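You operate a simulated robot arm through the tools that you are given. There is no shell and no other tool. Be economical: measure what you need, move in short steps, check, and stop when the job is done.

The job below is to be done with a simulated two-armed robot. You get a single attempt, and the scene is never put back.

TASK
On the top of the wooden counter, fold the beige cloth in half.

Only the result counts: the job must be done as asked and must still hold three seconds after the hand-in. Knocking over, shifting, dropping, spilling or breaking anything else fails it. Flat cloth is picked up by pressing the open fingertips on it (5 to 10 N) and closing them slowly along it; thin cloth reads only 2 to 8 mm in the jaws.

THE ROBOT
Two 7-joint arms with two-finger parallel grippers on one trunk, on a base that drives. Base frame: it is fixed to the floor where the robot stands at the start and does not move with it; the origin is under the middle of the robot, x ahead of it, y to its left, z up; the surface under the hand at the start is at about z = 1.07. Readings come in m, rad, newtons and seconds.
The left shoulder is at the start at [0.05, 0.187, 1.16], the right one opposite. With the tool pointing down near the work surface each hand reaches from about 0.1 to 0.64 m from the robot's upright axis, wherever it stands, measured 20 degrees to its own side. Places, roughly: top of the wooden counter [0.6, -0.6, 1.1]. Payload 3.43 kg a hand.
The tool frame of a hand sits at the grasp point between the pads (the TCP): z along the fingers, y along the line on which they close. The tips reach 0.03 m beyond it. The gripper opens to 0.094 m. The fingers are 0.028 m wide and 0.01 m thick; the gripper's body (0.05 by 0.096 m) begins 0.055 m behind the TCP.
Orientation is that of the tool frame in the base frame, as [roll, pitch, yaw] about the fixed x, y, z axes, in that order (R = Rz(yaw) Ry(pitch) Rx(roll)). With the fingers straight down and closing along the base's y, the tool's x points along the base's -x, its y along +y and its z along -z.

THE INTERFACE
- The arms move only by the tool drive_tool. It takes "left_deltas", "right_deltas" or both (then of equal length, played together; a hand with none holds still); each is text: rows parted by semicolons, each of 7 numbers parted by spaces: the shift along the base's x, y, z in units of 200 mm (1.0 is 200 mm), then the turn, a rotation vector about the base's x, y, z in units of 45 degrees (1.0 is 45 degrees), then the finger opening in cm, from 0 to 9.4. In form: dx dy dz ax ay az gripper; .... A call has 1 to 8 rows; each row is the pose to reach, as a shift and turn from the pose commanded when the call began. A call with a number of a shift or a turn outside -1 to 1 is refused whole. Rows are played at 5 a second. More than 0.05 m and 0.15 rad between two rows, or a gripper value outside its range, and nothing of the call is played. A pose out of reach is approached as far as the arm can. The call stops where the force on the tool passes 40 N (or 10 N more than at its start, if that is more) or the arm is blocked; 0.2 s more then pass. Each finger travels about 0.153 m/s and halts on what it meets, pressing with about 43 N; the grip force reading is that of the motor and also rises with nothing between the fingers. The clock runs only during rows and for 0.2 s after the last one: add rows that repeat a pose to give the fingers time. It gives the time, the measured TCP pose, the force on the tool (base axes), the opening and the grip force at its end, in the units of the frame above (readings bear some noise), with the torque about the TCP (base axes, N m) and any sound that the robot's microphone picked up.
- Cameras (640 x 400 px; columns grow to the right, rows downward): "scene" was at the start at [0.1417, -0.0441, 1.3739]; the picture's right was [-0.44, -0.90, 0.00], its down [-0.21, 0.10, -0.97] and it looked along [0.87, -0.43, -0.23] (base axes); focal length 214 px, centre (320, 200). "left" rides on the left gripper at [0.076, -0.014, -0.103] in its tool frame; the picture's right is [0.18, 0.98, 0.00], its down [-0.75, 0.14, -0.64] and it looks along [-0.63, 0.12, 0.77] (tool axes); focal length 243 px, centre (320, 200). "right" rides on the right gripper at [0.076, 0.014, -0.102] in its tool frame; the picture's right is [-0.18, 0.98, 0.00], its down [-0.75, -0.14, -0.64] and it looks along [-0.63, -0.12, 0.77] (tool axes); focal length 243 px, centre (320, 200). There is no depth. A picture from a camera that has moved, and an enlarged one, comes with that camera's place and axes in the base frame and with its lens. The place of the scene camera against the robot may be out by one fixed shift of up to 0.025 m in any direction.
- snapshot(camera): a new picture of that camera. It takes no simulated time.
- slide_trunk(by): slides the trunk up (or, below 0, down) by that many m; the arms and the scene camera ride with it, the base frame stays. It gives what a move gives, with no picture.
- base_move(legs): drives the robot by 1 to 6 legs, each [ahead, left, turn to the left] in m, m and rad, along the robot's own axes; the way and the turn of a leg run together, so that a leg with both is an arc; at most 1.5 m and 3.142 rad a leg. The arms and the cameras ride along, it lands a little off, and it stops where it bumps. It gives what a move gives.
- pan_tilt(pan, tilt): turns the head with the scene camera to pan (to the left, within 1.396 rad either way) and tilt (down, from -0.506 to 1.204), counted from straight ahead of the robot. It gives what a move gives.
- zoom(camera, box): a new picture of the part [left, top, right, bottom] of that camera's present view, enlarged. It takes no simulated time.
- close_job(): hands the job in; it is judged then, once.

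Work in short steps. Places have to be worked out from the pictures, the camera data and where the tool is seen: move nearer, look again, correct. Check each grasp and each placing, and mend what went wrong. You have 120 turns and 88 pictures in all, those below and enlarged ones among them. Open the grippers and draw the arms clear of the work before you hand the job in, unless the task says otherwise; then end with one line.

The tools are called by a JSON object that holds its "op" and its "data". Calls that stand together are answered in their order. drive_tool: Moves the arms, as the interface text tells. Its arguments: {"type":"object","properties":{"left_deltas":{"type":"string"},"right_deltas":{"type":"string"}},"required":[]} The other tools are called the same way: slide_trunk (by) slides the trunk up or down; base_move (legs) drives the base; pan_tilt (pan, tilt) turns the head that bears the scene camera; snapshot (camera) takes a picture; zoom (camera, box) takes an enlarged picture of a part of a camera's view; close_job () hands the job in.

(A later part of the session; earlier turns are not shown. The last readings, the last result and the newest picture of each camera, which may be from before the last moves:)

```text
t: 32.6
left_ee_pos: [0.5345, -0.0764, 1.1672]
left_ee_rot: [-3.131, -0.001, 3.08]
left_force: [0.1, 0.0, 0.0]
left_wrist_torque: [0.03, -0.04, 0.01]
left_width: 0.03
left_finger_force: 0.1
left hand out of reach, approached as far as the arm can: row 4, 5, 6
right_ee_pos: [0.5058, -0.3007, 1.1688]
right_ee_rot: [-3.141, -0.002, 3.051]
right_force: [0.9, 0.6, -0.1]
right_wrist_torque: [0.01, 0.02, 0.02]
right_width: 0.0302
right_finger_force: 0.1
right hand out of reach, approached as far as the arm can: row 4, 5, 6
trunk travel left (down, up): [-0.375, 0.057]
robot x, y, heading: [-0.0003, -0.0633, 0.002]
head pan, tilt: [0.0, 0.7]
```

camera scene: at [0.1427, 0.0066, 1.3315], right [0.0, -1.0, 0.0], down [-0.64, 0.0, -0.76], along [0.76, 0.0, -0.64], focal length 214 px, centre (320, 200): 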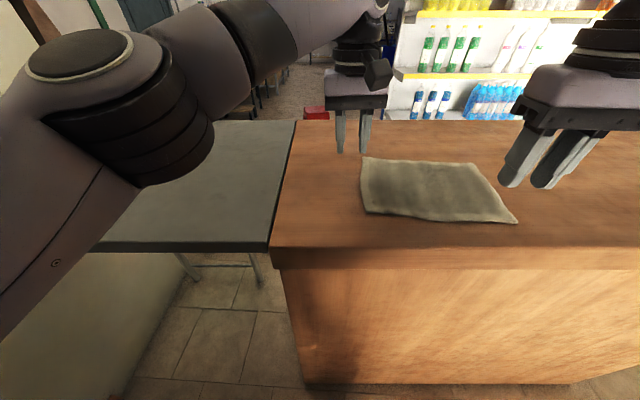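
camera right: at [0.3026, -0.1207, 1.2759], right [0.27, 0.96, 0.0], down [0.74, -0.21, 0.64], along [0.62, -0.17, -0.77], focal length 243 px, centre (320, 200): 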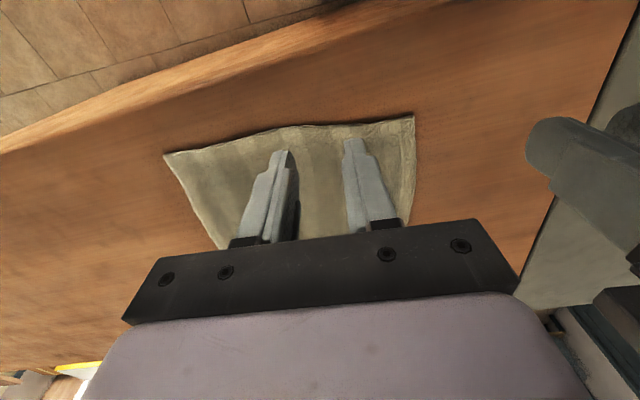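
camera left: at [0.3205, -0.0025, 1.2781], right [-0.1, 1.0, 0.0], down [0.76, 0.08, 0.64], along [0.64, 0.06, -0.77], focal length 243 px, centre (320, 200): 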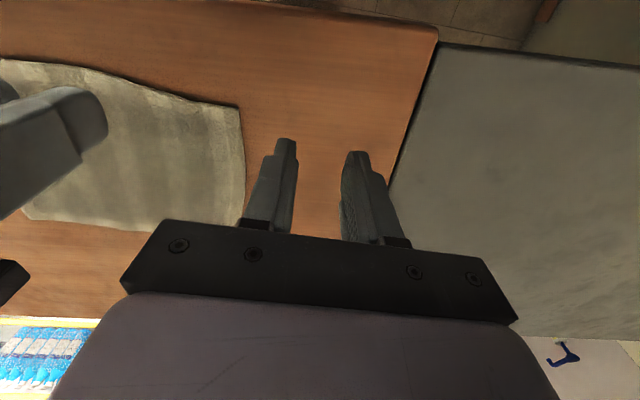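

Both arms run out of forward reach (~0.53–0.56 m), so I need to be closer. I tilt the head down to check the clearance between base and counter.

{"op": "drive_tool", "data": {"left_deltas": "-0.2 0.05 0.02 0 0 -0.03 3; -0.4 0.1 0.03 0 0 -0.03 3; -0.6 0.1 0.03 0 0 -0.03 3", "right_deltas": "-0.2 -0.05 0.02 0 0 0 3; -0.4 -0.1 0.03 0 0 0 3; -0.6 -0.1 0.03 0 0 0 3"}}

{"op": "pan_tilt", "data": {"pan": 0, "tilt": 1.2}}

{"op": "snapshot", "data": {"camera": "scene"}}

```text
t: 33.5
left_ee_pos: [0.4038, -0.0714, 1.1752]
left_ee_rot: [3.14, 0.005, 3.025]
left_force: [-0.4, -0.1, -0.3]
left_wrist_torque: [0.02, -0.02, 0.02]
left_width: 0.0302
left_finger_force: 0.1
right_ee_pos: [0.3848, -0.3203, 1.1748]
right_ee_rot: [3.141, 0.001, 3.053]
right_force: [1.7, 0.2, -0.4]
right_wrist_torque: [0.03, -0.08, 0.01]
right_width: 0.0298
right_finger_force: 0.2
trunk travel left (down, up): [-0.375, 0.057]
robot x, y, heading: [-0.0004, -0.0601, 0.001]
head pan, tilt: [0.0, 0.7]
```

```text
t: 34.4
left_ee_pos: [0.4051, -0.0724, 1.1735]
left_ee_rot: [3.14, 0.003, 3.024]
left_force: [-0.7, -0.3, 0.1]
left_wrist_torque: [-0.01, -0.01, 0.0]
left_width: 0.0302
left_finger_force: 0.0
right_ee_pos: [0.3867, -0.3222, 1.1742]
right_ee_rot: [-3.141, 0.0, 3.054]
right_force: [0.3, -0.5, -0.3]
right_wrist_torque: [0.0, 0.04, 0.0]
right_width: 0.0301
right_finger_force: 0.0
trunk travel left (down, up): [-0.375, 0.057]
robot x, y, heading: [-0.0005, -0.0622, 0.004]
head pan, tilt: [0.0, 1.201]
```

```text
57 pictures are left
camera scene: at [0.1139, -0.0673, 1.2956], right [0.0, -1.0, 0.0], down [-0.93, 0.0, -0.36], along [0.36, 0.0, -0.93], focal length 214 px, centre (320, 200)
```

scene: 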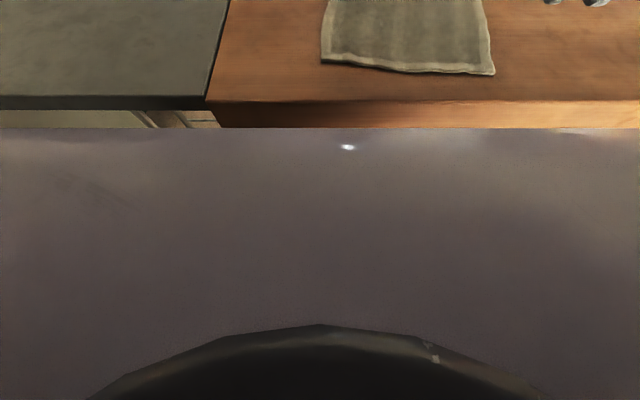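

Clearance ahead is unclear, so I first test whether wrist yaw is what limits the reach. I run each hand forward while yawing it toward its radial direction.

{"op": "drive_tool", "data": {"left_deltas": "0.15 -0.03 0 0 0 0.15 3; 0.3 -0.06 0 0 0 0.3 3; 0.45 -0.1 0 0 0 0.45 3; 0.6 -0.13 -0.04 0 0 0.5 3; 0.7 -0.15 -0.075 0 0 0.5 3; 0.8 -0.16 -0.1 0 0 0.5 3; 0.8 -0.16 -0.1 0 0 0.5 3", "right_deltas": "0.15 0.03 0 0 0 -0.15 3; 0.3 0.06 0 0 0 -0.3 3; 0.45 0.1 0 0 0 -0.45 3; 0.6 0.13 -0.04 0 0 -0.5 3; 0.7 0.16 -0.075 0 0 -0.5 3; 0.8 0.16 -0.1 0 0 -0.5 3; 0.8 0.16 -0.1 0 0 -0.5 3"}}

```text
t: 36.0
left_ee_pos: [0.54, -0.081, 1.1434]
left_ee_rot: [3.141, -0.001, -2.849]
left_force: [-1.1, 0.1, 0.4]
left_wrist_torque: [-0.02, 0.02, -0.02]
left_width: 0.0297
left_finger_force: 0.0
left hand out of reach, approached as far as the arm can: row 5, 6, 7
right_ee_pos: [0.5193, -0.3049, 1.1459]
right_ee_rot: [-3.141, 0.003, 2.658]
right_force: [0.2, 0.6, -0.1]
right_wrist_torque: [0.01, -0.05, 0.0]
right_width: 0.03
right_finger_force: 0.1
right hand out of reach, approached as far as the arm can: row 4, 5, 6, 7
trunk travel left (down, up): [-0.375, 0.057]
robot x, y, heading: [0.0013, -0.0651, -0.001]
head pan, tilt: [0.0, 1.201]
```

Reach is shoulder-limited, so raising the trunk 5 cm and pulling the cloth about 4 cm toward me will suffice. I raise the trunk and return the hands to hover over the near corners, gripping wider this time.

{"op": "slide_trunk", "data": {"by": 0.05}}

{"op": "drive_tool", "data": {"left_deltas": "-0.15 -0.005 0 0 0 -0.1 2; -0.3 -0.01 -0.05 0 0 -0.2 2; -0.45 -0.015 -0.12 0 0 -0.3 2; -0.6 -0.02 -0.22 0 0 -0.4 2; -0.74 -0.025 -0.315 0 0 -0.485 2; -0.74 -0.025 -0.315 0 0 -0.485 2", "right_deltas": "-0.15 0.03 0 0 0 0.1 2; -0.3 0.07 -0.05 0 0 0.2 2; -0.45 0.11 -0.12 0 0 0.3 2; -0.6 0.15 -0.22 0 0 0.4 2; -0.737 0.18 -0.315 0 0 0.5 2; -0.737 0.18 -0.315 0 0 0.5 2"}}

{"op": "pan_tilt", "data": {"pan": -0.15, "tilt": 0.75}}

{"op": "snapshot", "data": {"camera": "scene"}}

{"op": "snapshot", "data": {"camera": "right"}}

{"op": "snapshot", "data": {"camera": "left"}}

```text
t: 36.9
left_ee_pos: [0.5403, -0.0826, 1.1956]
left_ee_rot: [-3.139, -0.001, -2.848]
left_force: [-0.2, 0.3, -0.3]
left_wrist_torque: [0.01, -0.01, -0.01]
left_width: 0.03
left_finger_force: 0.2
right_ee_pos: [0.5205, -0.3063, 1.1966]
right_ee_rot: [-3.141, 0.0, 2.66]
right_force: [-0.4, 0.5, 0.3]
right_wrist_torque: [-0.01, 0.02, 0.0]
right_width: 0.03
right_finger_force: 0.1
trunk travel left (down, up): [-0.425, 0.007]
robot x, y, heading: [0.0063, -0.0677, 0.004]
head pan, tilt: [0.0, 1.201]
```

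```text
t: 38.3
left_ee_pos: [0.3875, -0.0965, 1.1326]
left_ee_rot: [3.141, 0.005, 3.037]
left_force: [-0.7, 0.5, 0.1]
left_wrist_torque: [0.02, 0.02, 0.01]
left_width: 0.02
left_finger_force: 0.0
right_ee_pos: [0.3741, -0.2691, 1.1317]
right_ee_rot: [3.141, 0.0, 3.053]
right_force: [1.2, 0.0, -0.3]
right_wrist_torque: [0.05, 0.03, 0.01]
right_width: 0.02
right_finger_force: 0.0
trunk travel left (down, up): [-0.425, 0.007]
robot x, y, heading: [-0.0018, -0.0626, 0.001]
head pan, tilt: [0.0, 1.201]
```

```text
t: 39.2
left_ee_pos: [0.3863, -0.0953, 1.1317]
left_ee_rot: [-3.141, 0.007, 3.036]
left_force: [-0.1, 1.2, -0.3]
left_wrist_torque: [-0.05, 0.0, -0.04]
left_width: 0.0199
left_finger_force: 0.1
right_ee_pos: [0.3732, -0.2687, 1.1319]
right_ee_rot: [-3.141, 0.0, 3.053]
right_force: [0.0, -0.8, 0.6]
right_wrist_torque: [-0.03, 0.01, 0.01]
right_width: 0.0202
right_finger_force: 0.1
trunk travel left (down, up): [-0.425, 0.007]
robot x, y, heading: [0.0042, -0.0633, 0.005]
head pan, tilt: [-0.15, 0.75]
```

```text
56 pictures are left
camera scene: at [0.1398, -0.0797, 1.3772], right [-0.15, -0.99, 0.0], down [-0.68, 0.1, -0.73], along [0.72, -0.11, -0.68], focal length 214 px, centre (320, 200)
```

scene: 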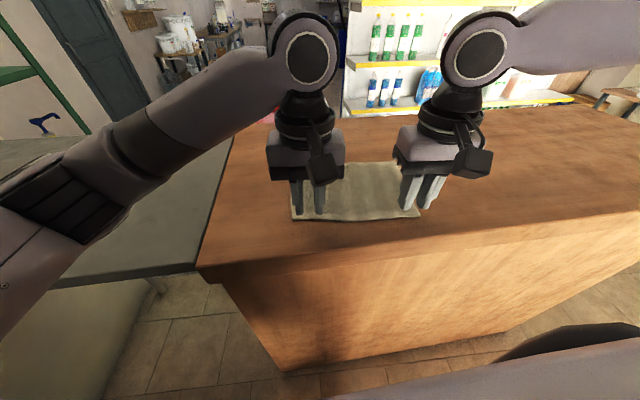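

```text
55 pictures are left
camera right: at [0.2984, -0.2481, 1.2336], right [0.27, 0.96, 0.0], down [0.74, -0.21, 0.64], along [0.62, -0.17, -0.77], focal length 243 px, centre (320, 200)
```

right: 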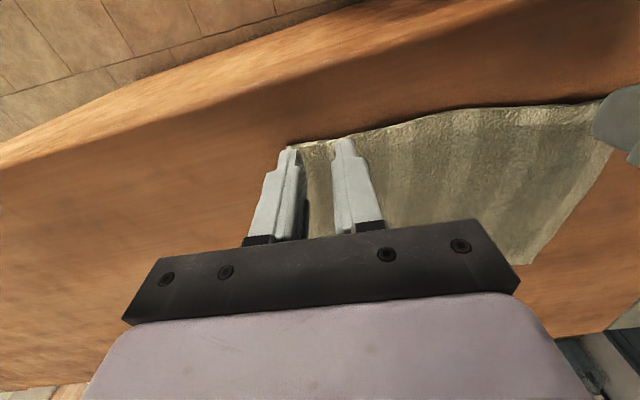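

```text
54 pictures are left
camera left: at [0.3087, -0.1009, 1.2345], right [-0.08, 1.0, 0.0], down [0.76, 0.06, 0.65], along [0.64, 0.05, -0.76], focal length 243 px, centre (320, 200)
```

left: 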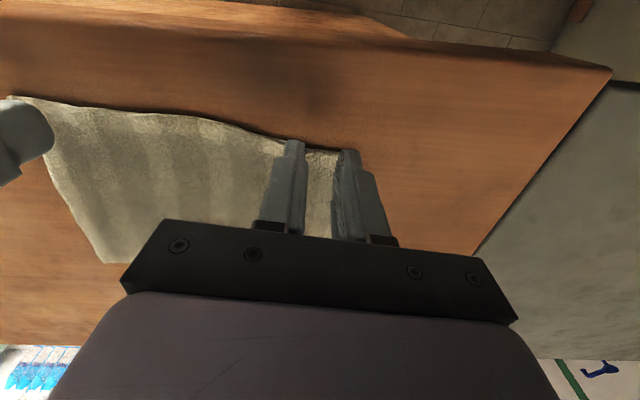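

Corners are at (0.374,-0.293) and (0.394,-0.066). I make small corrections and descend to press.

{"op": "drive_tool", "data": {"left_deltas": "0.012 0.02 -0.05 0 0 0 2; 0.012 0.02 -0.1 0 0 0 2; 0.012 0.02 -0.13 0 0 0 2; 0.012 0.02 -0.14 0 0 0 2; 0.012 0.02 -0.148 0 0 0 2; 0.012 0.02 -0.148 0 0 0 2", "right_deltas": "0.005 0.02 -0.05 0 0 0 2; 0.005 0.02 -0.1 0 0 0 2; 0.005 0.02 -0.13 0 0 0 2; 0.005 0.02 -0.14 0 0 0 2; 0.005 0.02 -0.15 0 0 0 2; 0.005 0.02 -0.15 0 0 0 2"}}

```text
t: 40.6
left_ee_pos: [0.3897, -0.0903, 1.1029]
left_ee_rot: [3.139, 0.005, 3.037]
left_force: [0.7, -1.1, 4.8]
left_wrist_torque: [-0.04, -0.09, 0.0]
left_width: 0.0201
left_finger_force: 0.0
right_ee_pos: [0.3752, -0.2651, 1.1038]
right_ee_rot: [3.14, 0.003, 3.053]
right_force: [2.0, -0.6, 6.5]
right_wrist_torque: [-0.03, -0.11, 0.02]
right_width: 0.0198
right_finger_force: 0.1
trunk travel left (down, up): [-0.425, 0.007]
robot x, y, heading: [-0.0002, -0.0623, 0.003]
head pan, tilt: [-0.15, 0.75]
```

Contact forces of 5–6.5 N are good, so I close slowly.

{"op": "drive_tool", "data": {"left_deltas": "0 0 -0.003 0 0 0 2; 0 0 -0.003 0 0 0 1.6; 0 0 -0.003 0 0 0 1.2; 0 -0.01 -0.003 0 0 0 0.8; 0 -0.015 -0.003 0 0 0 0.4; 0 -0.015 -0.003 0 0 0 0; 0 -0.015 -0.003 0 0 0 0", "right_deltas": "0 0 0 0 0 0 2; 0 0 0 0 0 0 1.6; 0 0 0 0 0 0 1.2; 0 0.01 0 0 0 0 0.8; 0 0.015 0 0 0 0 0.4; 0 0.015 0 0 0 0 0; 0 0.015 0 0 0 0 0"}}

```text
t: 42.2
left_ee_pos: [0.3899, -0.0934, 1.1022]
left_ee_rot: [3.141, 0.004, 3.038]
left_force: [-0.9, 0.2, 7.6]
left_wrist_torque: [-0.01, -0.08, -0.02]
left_width: 0.0018
left_finger_force: 36.8
right_ee_pos: [0.3739, -0.2633, 1.1038]
right_ee_rot: [3.141, 0.002, 3.053]
right_force: [-0.3, 1.3, 8.0]
right_wrist_torque: [0.04, -0.1, -0.01]
right_width: 0.0028
right_finger_force: 37.1
trunk travel left (down, up): [-0.425, 0.007]
robot x, y, heading: [-0.0, -0.0649, 0.0]
head pan, tilt: [-0.15, 0.75]
```

The left width of 1.8 mm is dubious. I lift slightly and look.

{"op": "drive_tool", "data": {"left_deltas": "0 0 0.03 0 0 0 0; 0 0 0.07 0 0 0 0; 0.01 0 0.12 0 0 0 0; 0.01 0 0.12 0 0 0 0", "right_deltas": "0 0 0.03 0 0 0 0; 0 0 0.07 0 0 0 0; 0.01 0 0.12 0 0 0 0; 0.01 0 0.12 0 0 0 0"}}

{"op": "zoom", "data": {"camera": "scene", "box": [200, 110, 520, 310]}}

```text
t: 43.2
left_ee_pos: [0.3912, -0.0954, 1.1258]
left_ee_rot: [-3.141, 0.003, 3.038]
left_force: [-0.9, -0.7, -0.1]
left_wrist_torque: [-0.05, -0.03, -0.02]
left_width: 0.002
left_finger_force: 36.2
right_ee_pos: [0.3769, -0.2621, 1.1257]
right_ee_rot: [3.14, 0.0, 3.052]
right_force: [0.6, -0.2, -0.5]
right_wrist_torque: [0.03, -0.03, 0.04]
right_width: 0.0029
right_finger_force: 36.7
trunk travel left (down, up): [-0.425, 0.007]
robot x, y, heading: [0.0015, -0.0651, 0.001]
head pan, tilt: [-0.15, 0.75]
```

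```text
2.00 times, centred on (360, 210) of scene
camera zoom: at [0.1399, -0.0797, 1.3772], right [-0.15, -0.99, 0.0], down [-0.67, 0.1, -0.73], along [0.72, -0.11, -0.68], focal length 429 px, centre (240, 180)
```

zoom: 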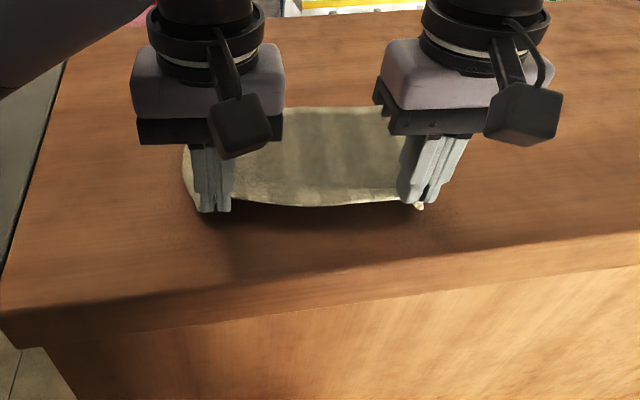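

Both corners are held. I now drag the cloth about 4.5 cm toward the robot.

{"op": "drive_tool", "data": {"left_deltas": "-0.05 0 -0.03 0 0 0 0; -0.1 0 -0.03 0 0 0 0; -0.15 0 -0.03 0 0 0 0; -0.2 0 -0.03 0 0 0 0; -0.23 0 -0.03 0 0 0 0; -0.23 0 -0.03 0 0 0 0", "right_deltas": "-0.05 0 -0.03 0 0 0 0; -0.1 0 -0.03 0 0 0 0; -0.15 0 -0.03 0 0 0 0; -0.2 0 -0.03 0 0 0 0; -0.23 0 -0.03 0 0 0 0; -0.23 0 -0.03 0 0 0 0"}}

{"op": "snapshot", "data": {"camera": "scene"}}

{"op": "snapshot", "data": {"camera": "left"}}

{"op": "snapshot", "data": {"camera": "right"}}

```text
t: 44.6
left_ee_pos: [0.3449, -0.094, 1.1204]
left_ee_rot: [3.14, 0.005, 3.037]
left_force: [0.6, -0.4, 0.7]
left_wrist_torque: [-0.08, 0.0, 0.0]
left_width: 0.0015
left_finger_force: 36.1
right_ee_pos: [0.3303, -0.2634, 1.1212]
right_ee_rot: [3.14, 0.0, 3.052]
right_force: [-0.1, 0.5, -0.3]
right_wrist_torque: [0.01, 0.03, 0.02]
right_width: 0.0027
right_finger_force: 37.3
trunk travel left (down, up): [-0.425, 0.007]
robot x, y, heading: [-0.0016, -0.0643, 0.006]
head pan, tilt: [-0.15, 0.75]
```

```text
52 pictures are left
camera scene: at [0.1399, -0.0797, 1.3772], right [-0.15, -0.99, 0.0], down [-0.67, 0.1, -0.73], along [0.72, -0.11, -0.68], focal length 214 px, centre (320, 200)
```

scene: 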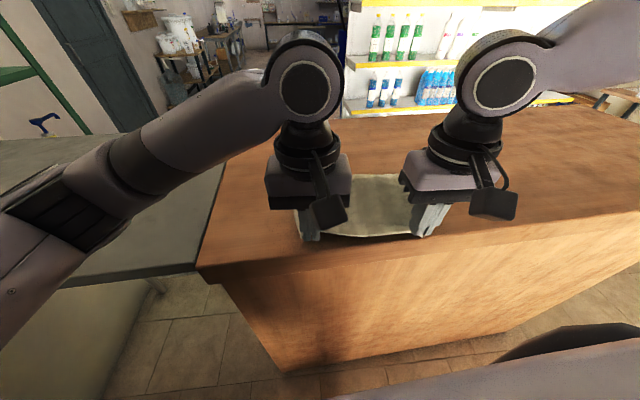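

```text
51 pictures are left
camera left: at [0.2674, -0.099, 1.2225], right [-0.08, 1.0, 0.0], down [0.76, 0.06, 0.65], along [0.64, 0.05, -0.76], focal length 243 px, centre (320, 200)
```

left: 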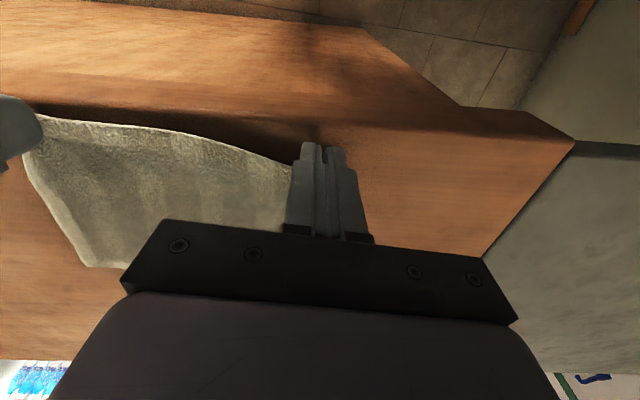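

```text
50 pictures are left
camera right: at [0.2549, -0.242, 1.2219], right [0.27, 0.96, 0.0], down [0.74, -0.21, 0.64], along [0.62, -0.17, -0.77], focal length 243 px, centre (320, 200)
```

right: 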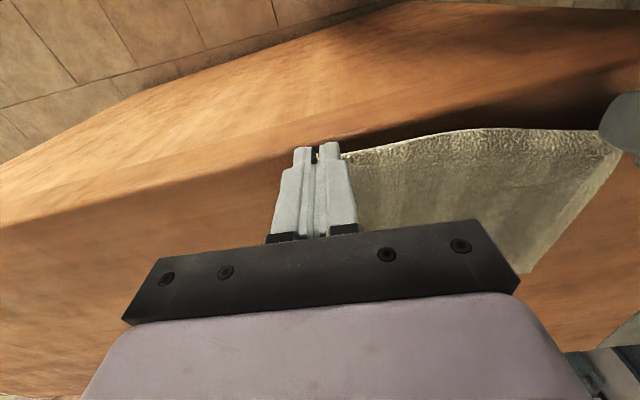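

The cloth moved with the hands; its far corners are now around (0.531,-0.09) and (0.502,-0.33). Next I run the first ~80% of the fold arc, aiming for left (0.515,-0.105) and right (0.494,-0.284).

{"op": "drive_tool", "data": {"left_deltas": "0.055 -0.004 0.11 0 0 0 0; 0.153 -0.01 0.2 0 0 0 0; 0.242 -0.016 0.25 0 0 0 0; 0.349 -0.023 0.28 0 0 0 0; 0.459 -0.03 0.29 0 0 0 0; 0.57 -0.037 0.27 0 0 0 0; 0.667 -0.043 0.23 0 0 0 0; 0.667 -0.043 0.23 0 0 0 0", "right_deltas": "0.053 -0.0065 0.11 0 0 0 0; 0.148 -0.018 0.2 0 0 0 0; 0.234 -0.0285 0.25 0 0 0 0; 0.336 -0.041 0.28 0 0 0 0; 0.443 -0.054 0.29 0 0 0 0; 0.549 -0.067 0.27 0 0 0 0; 0.644 -0.0785 0.23 0 0 0 0; 0.644 -0.0785 0.23 0 0 0 0"}}

{"op": "zoom", "data": {"camera": "scene", "box": [200, 110, 520, 310]}}

{"op": "snapshot", "data": {"camera": "left"}}

{"op": "snapshot", "data": {"camera": "right"}}

```text
t: 46.4
left_ee_pos: [0.4788, -0.1024, 1.1667]
left_ee_rot: [-3.141, 0.005, 3.035]
left_force: [-1.1, -4.3, -0.1]
left_wrist_torque: [-0.16, 0.04, -0.06]
left_width: 0.0017
left_finger_force: 36.5
right_ee_pos: [0.4587, -0.2783, 1.1672]
right_ee_rot: [3.139, 0.002, 3.053]
right_force: [0.8, 5.0, -0.2]
right_wrist_torque: [0.14, -0.05, 0.04]
right_width: 0.0026
right_finger_force: 37.3
trunk travel left (down, up): [-0.425, 0.007]
robot x, y, heading: [-0.0009, -0.063, -0.002]
head pan, tilt: [-0.15, 0.75]
```

```text
2.00 times, centred on (360, 210) of scene
camera zoom: at [0.1394, -0.0795, 1.3773], right [-0.15, -0.99, 0.0], down [-0.67, 0.1, -0.73], along [0.72, -0.11, -0.68], focal length 429 px, centre (240, 180)
```

zoom: 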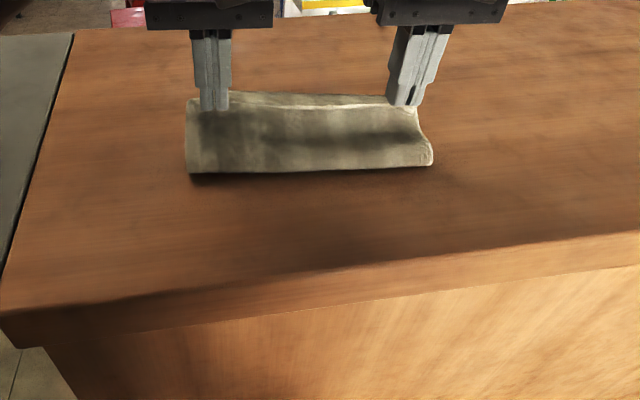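

```text
48 pictures are left
camera left: at [0.4002, -0.1082, 1.2689], right [-0.08, 1.0, 0.0], down [0.76, 0.06, 0.65], along [0.64, 0.05, -0.76], focal length 243 px, centre (320, 200)
```

left: 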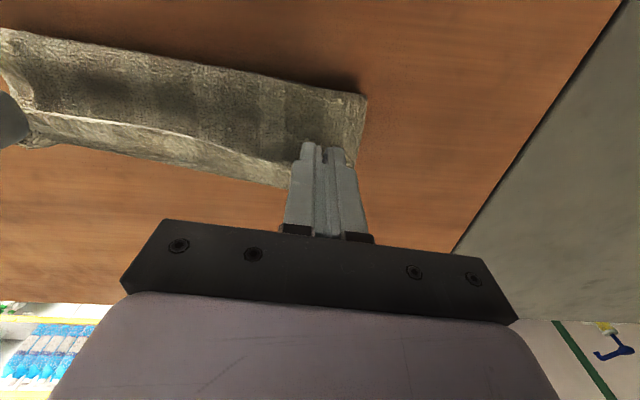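

```text
47 pictures are left
camera right: at [0.3839, -0.2568, 1.2682], right [0.27, 0.96, 0.0], down [0.74, -0.21, 0.64], along [0.62, -0.17, -0.77], focal length 243 px, centre (320, 200)
```

right: 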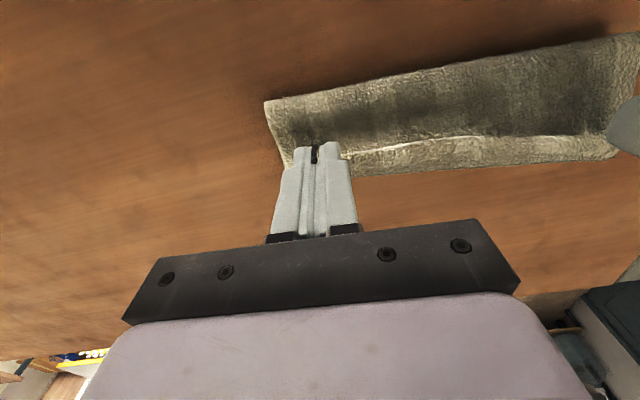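

The fold is forming well. The crease is at x≈0.456 / 0.434 and the far edge at about 0.547 / 0.52, so I finish at left (0.532,-0.106) and right (0.507,-0.284), descending to just above contact.

{"op": "drive_tool", "data": {"left_deltas": "0.08 -0.006 -0.04 0 0 0 0; 0.15 -0.012 -0.1 0 0 0 0; 0.2 -0.016 -0.17 0 0 0 0; 0.24 -0.02 -0.23 0 0 0 0; 0.265 -0.02 -0.28 0 0 0 0; 0.265 -0.02 -0.28 0 0 0 0", "right_deltas": "0.073 -0.01 -0.04 0 0 0 0; 0.135 -0.02 -0.1 0 0 0 0; 0.18 -0.025 -0.17 0 0 0 0; 0.217 -0.03 -0.23 0 0 0 0; 0.24 -0.03 -0.28 0 0 0 0; 0.24 -0.03 -0.28 0 0 0 0"}}

{"op": "zoom", "data": {"camera": "scene", "box": [200, 110, 520, 310]}}

{"op": "snapshot", "data": {"camera": "left"}}

{"op": "snapshot", "data": {"camera": "right"}}

```text
t: 47.8
left_ee_pos: [0.532, -0.1063, 1.1093]
left_ee_rot: [3.141, 0.004, 3.036]
left_force: [-2.3, -8.7, 0.8]
left_wrist_torque: [-0.29, 0.08, -0.14]
left_width: 0.0021
left_finger_force: 36.9
right_ee_pos: [0.5072, -0.2841, 1.1117]
right_ee_rot: [3.139, 0.002, 3.052]
right_force: [1.5, 8.0, 1.3]
right_wrist_torque: [0.26, -0.04, 0.07]
right_width: 0.0025
right_finger_force: 37.5
trunk travel left (down, up): [-0.425, 0.007]
robot x, y, heading: [0.0032, -0.0639, 0.001]
head pan, tilt: [-0.15, 0.75]
```

```text
2.00 times, centred on (360, 210) of scene
camera zoom: at [0.1397, -0.0797, 1.3773], right [-0.15, -0.99, 0.0], down [-0.67, 0.1, -0.73], along [0.72, -0.11, -0.68], focal length 429 px, centre (240, 180)
```

zoom: 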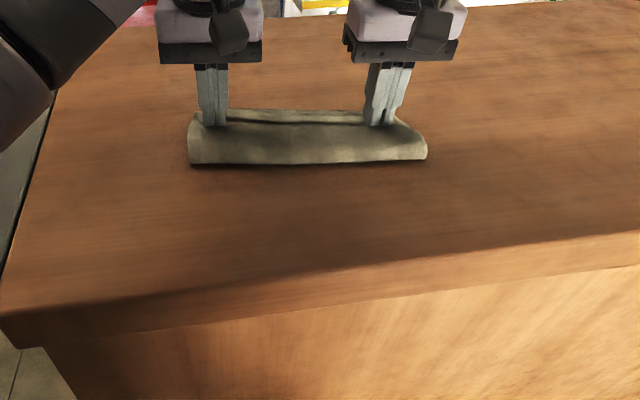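

```text
45 pictures are left
camera left: at [0.454, -0.1119, 1.2125], right [-0.08, 1.0, 0.0], down [0.76, 0.06, 0.65], along [0.64, 0.05, -0.76], focal length 243 px, centre (320, 200)
```

left: 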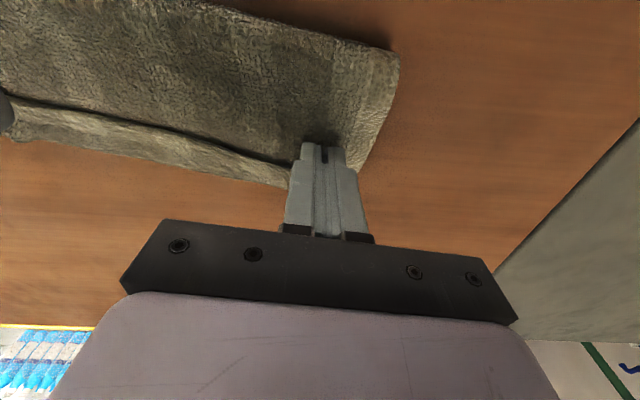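

```text
44 pictures are left
camera right: at [0.4317, -0.2636, 1.2121], right [0.27, 0.96, 0.0], down [0.74, -0.21, 0.64], along [0.62, -0.17, -0.77], focal length 243 px, centre (320, 200)
```

right: 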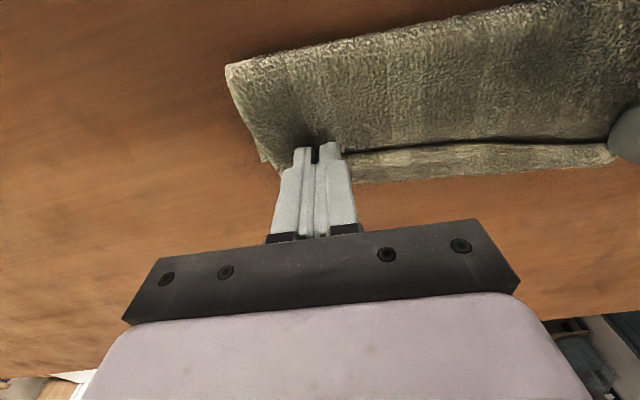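

About 2 cm of the bottom layer still shows beyond the top edge, and there is slack in the crease. I advance both hands about 1.7 cm, then lower.

{"op": "drive_tool", "data": {"left_deltas": "0.03 -0.01 0.01 0 0 0 0; 0.06 -0.012 0.01 0 0 0 0; 0.085 -0.015 0 0 0 0 0; 0.085 -0.015 -0.02 0 0 0 0; 0.085 -0.015 -0.02 0 0 0 0", "right_deltas": "0.03 0.005 0.01 0 0 0 0; 0.06 0.005 0.01 0 0 0 0; 0.085 0.005 0 0 0 0 0; 0.085 0.005 -0.025 0 0 0 0; 0.085 0.005 -0.025 0 0 0 0"}}

{"op": "zoom", "data": {"camera": "scene", "box": [200, 110, 520, 310]}}

{"op": "snapshot", "data": {"camera": "left"}}

{"op": "snapshot", "data": {"camera": "right"}}

```text
t: 49.0
left_ee_pos: [0.56, -0.0932, 1.1141]
left_ee_rot: [-3.112, 0.008, 3.074]
left_force: [-7.9, -32.7, -1.3]
left_wrist_torque: [-0.97, 0.3, -0.59]
left_width: 0.0019
left_finger_force: 36.9
left hand out of reach, approached as far as the arm can: row 3
right_ee_pos: [0.5209, -0.2824, 1.1074]
right_ee_rot: [3.127, 0.008, 3.057]
right_force: [8.8, 32.7, 3.2]
right_wrist_torque: [1.04, -0.3, 0.28]
right_width: 0.0032
right_finger_force: 37.8
right hand out of reach, approached as far as the arm can: row 3, 4, 5
trunk travel left (down, up): [-0.425, 0.007]
robot x, y, heading: [-0.0024, -0.0602, 0.009]
head pan, tilt: [-0.15, 0.75]
```

```text
2.00 times, centred on (360, 210) of scene
camera zoom: at [0.1397, -0.0796, 1.3773], right [-0.15, -0.99, 0.0], down [-0.67, 0.1, -0.73], along [0.72, -0.11, -0.68], focal length 429 px, centre (240, 180)
```

zoom: 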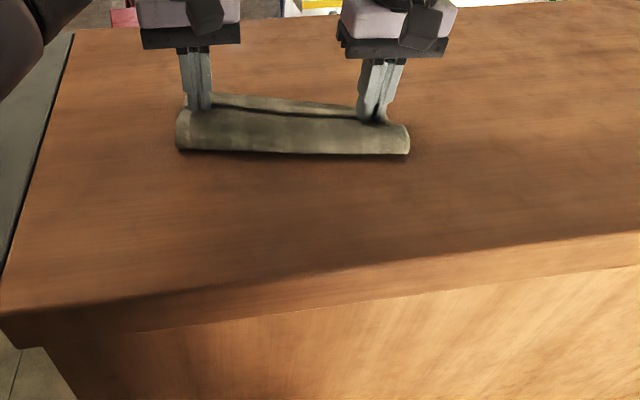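

```text
42 pictures are left
camera left: at [0.4822, -0.0969, 1.2172], right [-0.12, 0.99, -0.03], down [0.76, 0.11, 0.64], along [0.64, 0.05, -0.76], focal length 243 px, centre (320, 200)
```

left: 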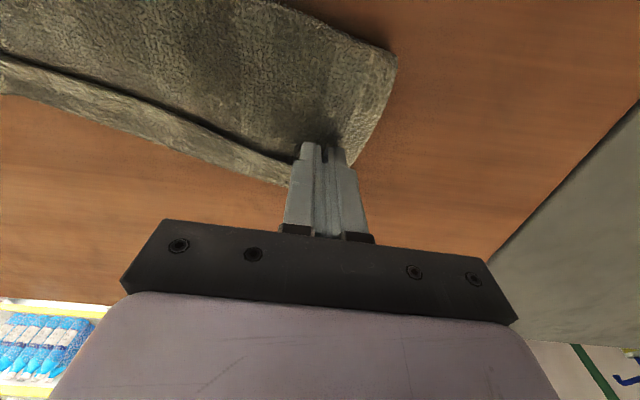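

```text
41 pictures are left
camera right: at [0.4444, -0.2629, 1.2088], right [0.27, 0.96, 0.02], down [0.73, -0.21, 0.65], along [0.63, -0.16, -0.76], focal length 243 px, centre (320, 200)
```

right: 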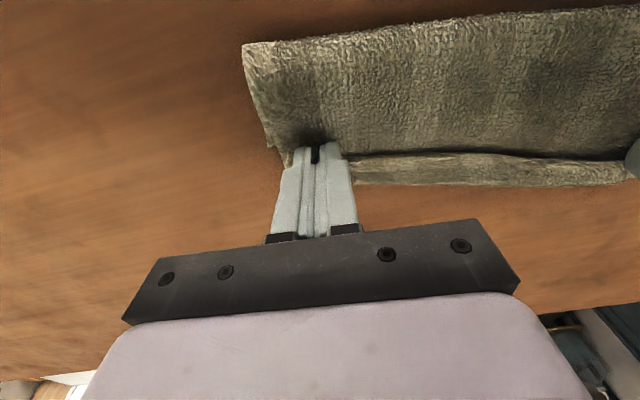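

The whole cloth slid along instead, leaving 32 N of tension between the hands. The visible strip is partly the 1 cm flap curled at the grips. I'll relax the left hand, lower both to contact and release.

{"op": "drive_tool", "data": {"left_deltas": "-0.03 -0.02 -0.01 0.018 0 -0.02 0; -0.05 -0.04 -0.03 0.037 0 -0.05 0; -0.05 -0.04 -0.045 0.037 0 -0.05 0; -0.05 -0.04 -0.045 0.037 0 -0.05 0.8; -0.05 -0.04 -0.045 0.037 0 -0.05 1.6; -0.05 -0.04 -0.045 0.037 0 -0.05 2.4; -0.05 -0.04 -0.045 0.037 0 -0.05 2.4", "right_deltas": "0 0.01 0 0 0 0 0; 0 0.02 -0.01 0 0 0 0; 0 0.02 -0.015 0 0 0 0; 0 0.02 -0.015 0 0 0 0.8; 0 0.02 -0.015 0 0 0 1.6; 0 0.02 -0.015 0 0 0 2.4; 0 0.02 -0.015 0 0 0 2.4"}}

{"op": "drive_tool", "data": {"left_deltas": "0 0 0.1 0 0 0 2.4; 0 0 0.3 0 0 0 2.4; 0 0.1 0.5 0 0 0 2.4; 0 0.1 0.5 0 0 0 2.4", "right_deltas": "0 0 0.1 0 0 0 2.4; 0 0 0.3 0 0 0 2.4; 0 -0.1 0.5 0 0 0 2.4; 0 -0.1 0.5 0 0 0 2.4"}}

{"op": "zoom", "data": {"camera": "scene", "box": [200, 110, 520, 310]}}

{"op": "snapshot", "data": {"camera": "left"}}

{"op": "snapshot", "data": {"camera": "right"}}

```text
t: 50.4
left_ee_pos: [0.5507, -0.0952, 1.1057]
left_ee_rot: [3.113, 0.018, 3.042]
left_force: [-2.5, 2.9, 17.5]
left_wrist_torque: [-0.04, 0.15, -0.02]
left_width: 0.0193
left_finger_force: 0.0
right_ee_pos: [0.5168, -0.2849, 1.1063]
right_ee_rot: [-3.141, 0.007, 3.048]
right_force: [-0.6, -2.0, 6.2]
right_wrist_torque: [-0.04, 0.01, -0.01]
right_width: 0.0219
right_finger_force: 0.1
right hand out of reach, approached as far as the arm can: row 3, 4, 5, 6
trunk travel left (down, up): [-0.425, 0.007]
robot x, y, heading: [0.0032, -0.0645, 0.002]
head pan, tilt: [-0.15, 0.75]
stopped in row 6 (left hand): the force on the tool passed its limit at 45 N (the readings are from after the stop); the commanded pose is now the measured one
```

```text
t: 51.4
left_ee_pos: [0.5488, -0.07, 1.1871]
left_ee_rot: [3.114, 0.005, 3.053]
left_force: [-0.4, 0.1, 0.5]
left_wrist_torque: [0.02, -0.01, 0.0]
left_width: 0.024
left_finger_force: 0.1
left hand out of reach, approached as far as the arm can: row 2, 3, 4
right_ee_pos: [0.5189, -0.3065, 1.2044]
right_ee_rot: [-3.14, 0.002, 3.048]
right_force: [-0.1, 0.0, 0.3]
right_wrist_torque: [-0.01, 0.0, 0.0]
right_width: 0.0239
right_finger_force: 0.1
trunk travel left (down, up): [-0.425, 0.007]
robot x, y, heading: [0.0008, -0.0653, 0.001]
head pan, tilt: [-0.15, 0.75]
```

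```text
2.00 times, centred on (360, 210) of scene
camera zoom: at [0.1396, -0.0798, 1.3773], right [-0.15, -0.99, 0.0], down [-0.67, 0.1, -0.73], along [0.72, -0.11, -0.68], focal length 429 px, centre (240, 180)
```

zoom: 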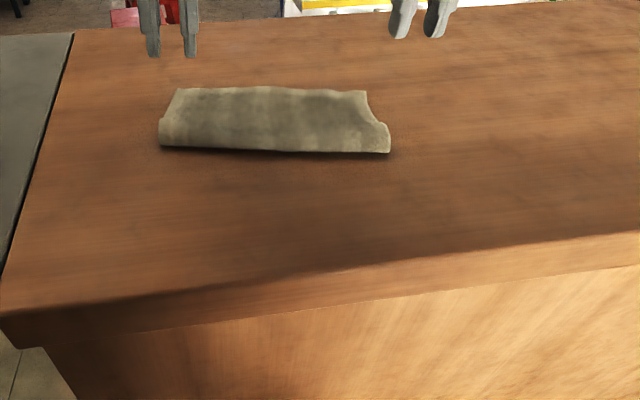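

```text
39 pictures are left
camera left: at [0.4694, -0.0791, 1.2886], right [-0.1, 1.0, 0.02], down [0.76, 0.06, 0.65], along [0.64, 0.08, -0.76], focal length 243 px, centre (320, 200)
```

left: 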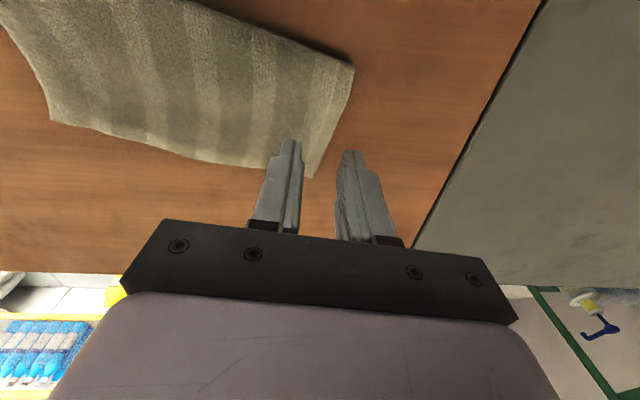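

```text
38 pictures are left
camera right: at [0.443, -0.2853, 1.3053], right [0.27, 0.96, 0.0], down [0.74, -0.21, 0.64], along [0.62, -0.18, -0.77], focal length 243 px, centre (320, 200)
```

right: 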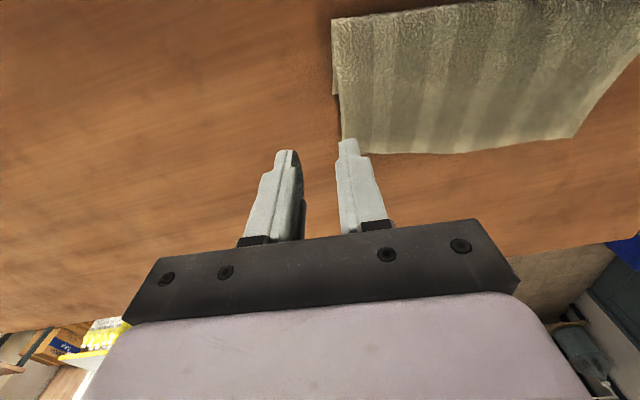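

On release the flap opened out, and the top edge now seems to meet the far edge. I draw the hands outward and look from closer.

{"op": "zoom", "data": {"camera": "right", "box": [300, 0, 640, 200]}}

{"op": "zoom", "data": {"camera": "left", "box": [0, 0, 400, 220]}}

{"op": "zoom", "data": {"camera": "scene", "box": [260, 130, 420, 230]}}

```text
1.88 times, centred on (470, 100) of right
camera zoom: at [0.443, -0.2853, 1.3053], right [0.27, 0.96, 0.0], down [0.74, -0.21, 0.64], along [0.62, -0.18, -0.77], focal length 457 px, centre (38, 388)
```

zoom: 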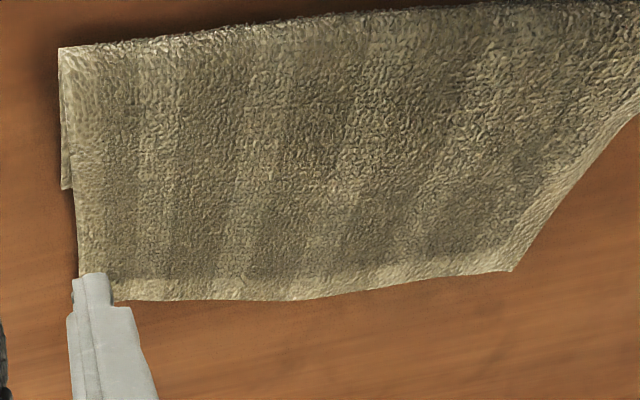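

```text
1.60 times, centred on (200, 110) of left
camera zoom: at [0.4694, -0.0791, 1.2886], right [-0.1, 1.0, 0.02], down [0.76, 0.06, 0.65], along [0.64, 0.08, -0.76], focal length 388 px, centre (512, 344)
```

zoom: 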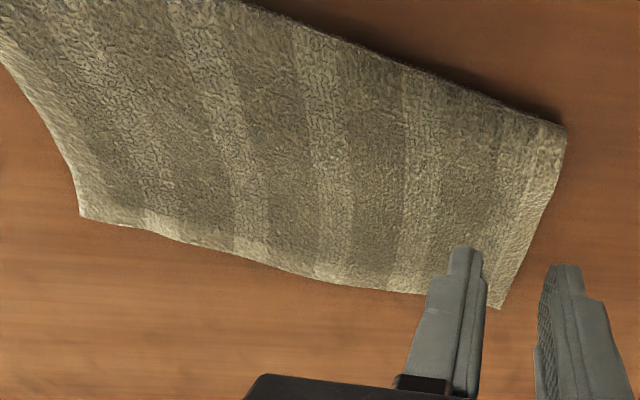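

```text
4.00 times, centred on (340, 180) of scene
camera zoom: at [0.1396, -0.0798, 1.3773], right [-0.15, -0.99, 0.0], down [-0.67, 0.1, -0.73], along [0.72, -0.11, -0.68], focal length 858 px, centre (240, 280)
```

zoom: 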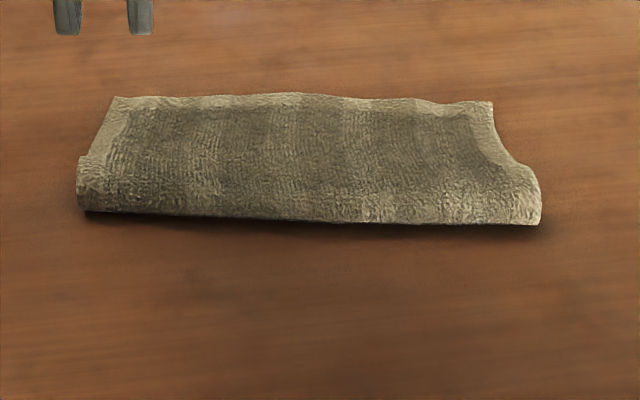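

The zooms show notches on both sides where the bottom layer ends at about half the top layer's depth. The fold line is too near the far edge: the top is about 0.12 m deep and the bottom about 0.06 m, and the whole piece is rotated ~13°. I'll pinch the crease, drag it back toward me and square it, then regrasp the top edge.

{"op": "drive_tool", "data": {"left_deltas": "-0.05 -0.01 -0.06 -0.01 0 -0.04 3; -0.1 -0.03 -0.12 -0.02 0 -0.09 3; -0.15 -0.05 -0.2 -0.035 0 -0.13 3; -0.2 -0.07 -0.28 -0.035 0 -0.18 3; -0.205 -0.075 -0.31 -0.035 0 -0.18 3; -0.205 -0.075 -0.31 -0.035 0 -0.18 3", "right_deltas": "-0.06 0.05 -0.08 0 0 -0.04 3; -0.12 0.1 -0.16 0 0 -0.09 3; -0.18 0.15 -0.24 0 0 -0.13 3; -0.24 0.2 -0.33 0 0 -0.18 3; -0.257 0.2225 -0.395 0 0 -0.18 3; -0.257 0.2225 -0.395 0 0 -0.18 3"}}

{"op": "snapshot", "data": {"camera": "left"}}

{"op": "snapshot", "data": {"camera": "right"}}

```text
t: 52.8
left_ee_pos: [0.5045, -0.0918, 1.1265]
left_ee_rot: [3.139, 0.015, 2.894]
left_force: [-0.1, 0.5, 1.2]
left_wrist_torque: [-0.02, 0.0, 0.0]
left_width: 0.0301
left_finger_force: 0.0
right_ee_pos: [0.4663, -0.262, 1.1228]
right_ee_rot: [-3.139, 0.003, 2.907]
right_force: [-0.6, 0.4, -0.1]
right_wrist_torque: [0.0, 0.02, 0.0]
right_width: 0.0299
right_finger_force: 0.0
trunk travel left (down, up): [-0.425, 0.007]
robot x, y, heading: [0.0007, -0.0597, 0.003]
head pan, tilt: [-0.15, 0.75]
```

```text
34 pictures are left
camera left: at [0.4243, -0.086, 1.2286], right [0.06, 1.0, 0.0], down [0.75, -0.05, 0.65], along [0.65, -0.04, -0.76], focal length 243 px, centre (320, 200)
```

left: 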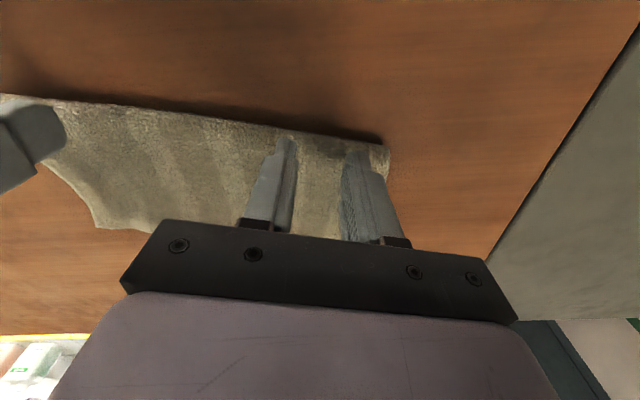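

```text
33 pictures are left
camera right: at [0.3949, -0.23, 1.226], right [0.41, 0.91, 0.0], down [0.7, -0.31, 0.64], along [0.59, -0.26, -0.77], focal length 243 px, centre (320, 200)
```

right: 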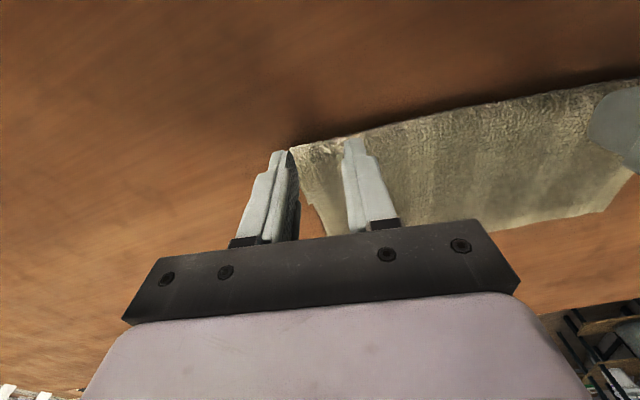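

Right hand shifted 18 mm inward so that both fingers are on the cloth. Then I descend onto the crease region.

{"op": "drive_tool", "data": {"left_deltas": "0 0 -0.03 0 0 0 3; 0 0 -0.06 0 0 0 3; 0 0 -0.08 0 0 0 3; 0 0 -0.095 0 0 0 3; 0 0 -0.105 0 0 0 3; 0 0 -0.105 0 0 0 3", "right_deltas": "0.01 0.05 0 0 0 0 3; 0.02 0.09 -0.03 0 0 0 3; 0.02 0.09 -0.06 0 0 0 3; 0.02 0.09 -0.075 0 0 0 3; 0.02 0.09 -0.085 0 0 0 3; 0.02 0.09 -0.085 0 0 0 3"}}

```text
t: 54.2
left_ee_pos: [0.5038, -0.0921, 1.1058]
left_ee_rot: [3.137, 0.017, 2.895]
left_force: [0.2, -0.5, 4.8]
left_wrist_torque: [0.01, 0.01, 0.01]
left_width: 0.0298
left_finger_force: 0.2
right_ee_pos: [0.4711, -0.2444, 1.1087]
right_ee_rot: [-3.14, 0.001, 2.908]
right_force: [0.6, 0.1, 1.0]
right_wrist_torque: [0.02, -0.02, -0.01]
right_width: 0.03
right_finger_force: 0.1
trunk travel left (down, up): [-0.425, 0.007]
robot x, y, heading: [0.0008, -0.0654, -0.0]
head pan, tilt: [-0.15, 0.75]
```

Left presses at 4.8 N and right at 1 N. I lower the right another 3 mm and close both slowly.

{"op": "drive_tool", "data": {"left_deltas": "0 0 -0.005 0 0 0 3; 0 0 -0.005 0 0 0 2.6; 0 0 -0.005 0 0 0 2.2; 0 0 -0.005 0 0 0 1.8; 0 0 -0.005 0 0 0 1.3; 0 0 -0.005 0 0 0 0.8; 0 0 -0.005 0 0 0 0; 0 0 -0.005 0 0 0 0", "right_deltas": "-0.01 0 -0.018 0 0 0 3; -0.01 0 -0.018 0 0 0 2.6; -0.01 0 -0.018 0 0 0 2.2; -0.01 0 -0.018 0 0 0 1.8; -0.01 0 -0.018 0 0 0 1.3; -0.01 0 -0.018 0 0 0 0.8; -0.01 0 -0.018 0 0 0 0; -0.01 0 -0.018 0 0 0 0"}}

{"op": "zoom", "data": {"camera": "scene", "box": [200, 110, 520, 310]}}

```text
t: 56.0
left_ee_pos: [0.5016, -0.0924, 1.1057]
left_ee_rot: [3.137, 0.017, 2.897]
left_force: [-0.5, -2.2, 7.0]
left_wrist_torque: [-0.06, -0.05, -0.01]
left_width: 0.0038
left_finger_force: 38.6
right_ee_pos: [0.469, -0.2424, 1.1052]
right_ee_rot: [-3.138, 0.005, 2.908]
right_force: [-0.8, 0.2, 8.3]
right_wrist_torque: [-0.02, -0.06, -0.04]
right_width: 0.0
right_finger_force: 32.5
trunk travel left (down, up): [-0.425, 0.007]
robot x, y, heading: [-0.0001, -0.0638, 0.001]
head pan, tilt: [-0.15, 0.75]
```

```text
2.00 times, centred on (360, 210) of scene
camera zoom: at [0.1385, -0.0795, 1.3775], right [-0.15, -0.99, 0.0], down [-0.67, 0.1, -0.73], along [0.72, -0.11, -0.68], focal length 429 px, centre (240, 180)
```

zoom: 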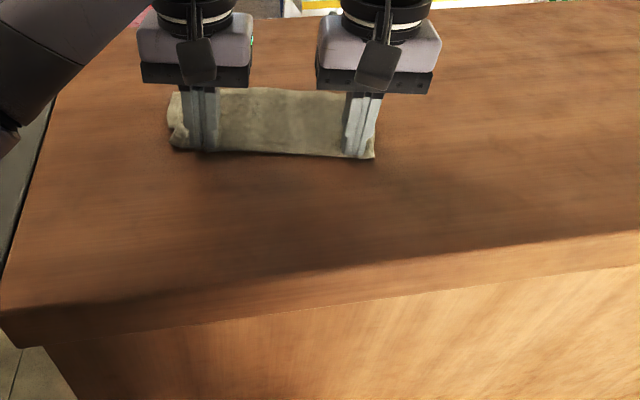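

The left holds and the right slipped off (width 0). I retry the right with wider fingers and a firmer press.

{"op": "drive_tool", "data": {"right_deltas": "0 0 0.03 0 0 0 1.5; 0 0.01 0.03 0 0 0 4; 0 0.01 0.0 0 0 0 4; 0 0.01 -0.015 0 0 0 4; 0 0.01 -0.015 0 0 0 3.5; 0 0.01 -0.015 0 0 0 3; 0 0.01 -0.015 0 0 0 2.5; 0 0.01 -0.015 0 0 0 2.0"}}

{"op": "drive_tool", "data": {"right_deltas": "0 0 0 0 0 0 1.5; 0 0 0 0 0 0 1; 0 0 0 0 0 0 0.5; 0 0 0 0 0 0 0; 0 0 0 0 0 0 0"}}

```text
t: 57.8
left_ee_pos: [0.5016, -0.0919, 1.1058]
left_ee_rot: [3.137, 0.017, 2.895]
left_force: [1.1, -5.9, 3.9]
left_wrist_torque: [-0.2, -0.08, -0.07]
left_width: 0.0037
left_finger_force: 37.7
right_ee_pos: [0.4678, -0.2381, 1.1047]
right_ee_rot: [3.137, 0.006, 2.909]
right_force: [3.9, 5.7, 24.7]
right_wrist_torque: [0.16, -0.28, 0.05]
right_width: 0.0207
right_finger_force: 0.4
trunk travel left (down, up): [-0.425, 0.007]
robot x, y, heading: [-0.0013, -0.063, 0.004]
head pan, tilt: [-0.15, 0.75]
```

```text
t: 59.0
left_ee_pos: [0.5015, -0.0919, 1.1062]
left_ee_rot: [3.139, 0.02, 2.896]
left_force: [-1.8, -9.5, 5.3]
left_wrist_torque: [-0.32, 0.02, -0.05]
left_width: 0.0037
left_finger_force: 38.2
right_ee_pos: [0.4675, -0.2388, 1.1034]
right_ee_rot: [3.137, 0.008, 2.909]
right_force: [3.2, 11.8, 24.1]
right_wrist_torque: [0.34, -0.3, 0.05]
right_width: 0.0073
right_finger_force: 41.0
trunk travel left (down, up): [-0.425, 0.007]
robot x, y, heading: [-0.0019, -0.0611, 0.004]
head pan, tilt: [-0.15, 0.75]
```

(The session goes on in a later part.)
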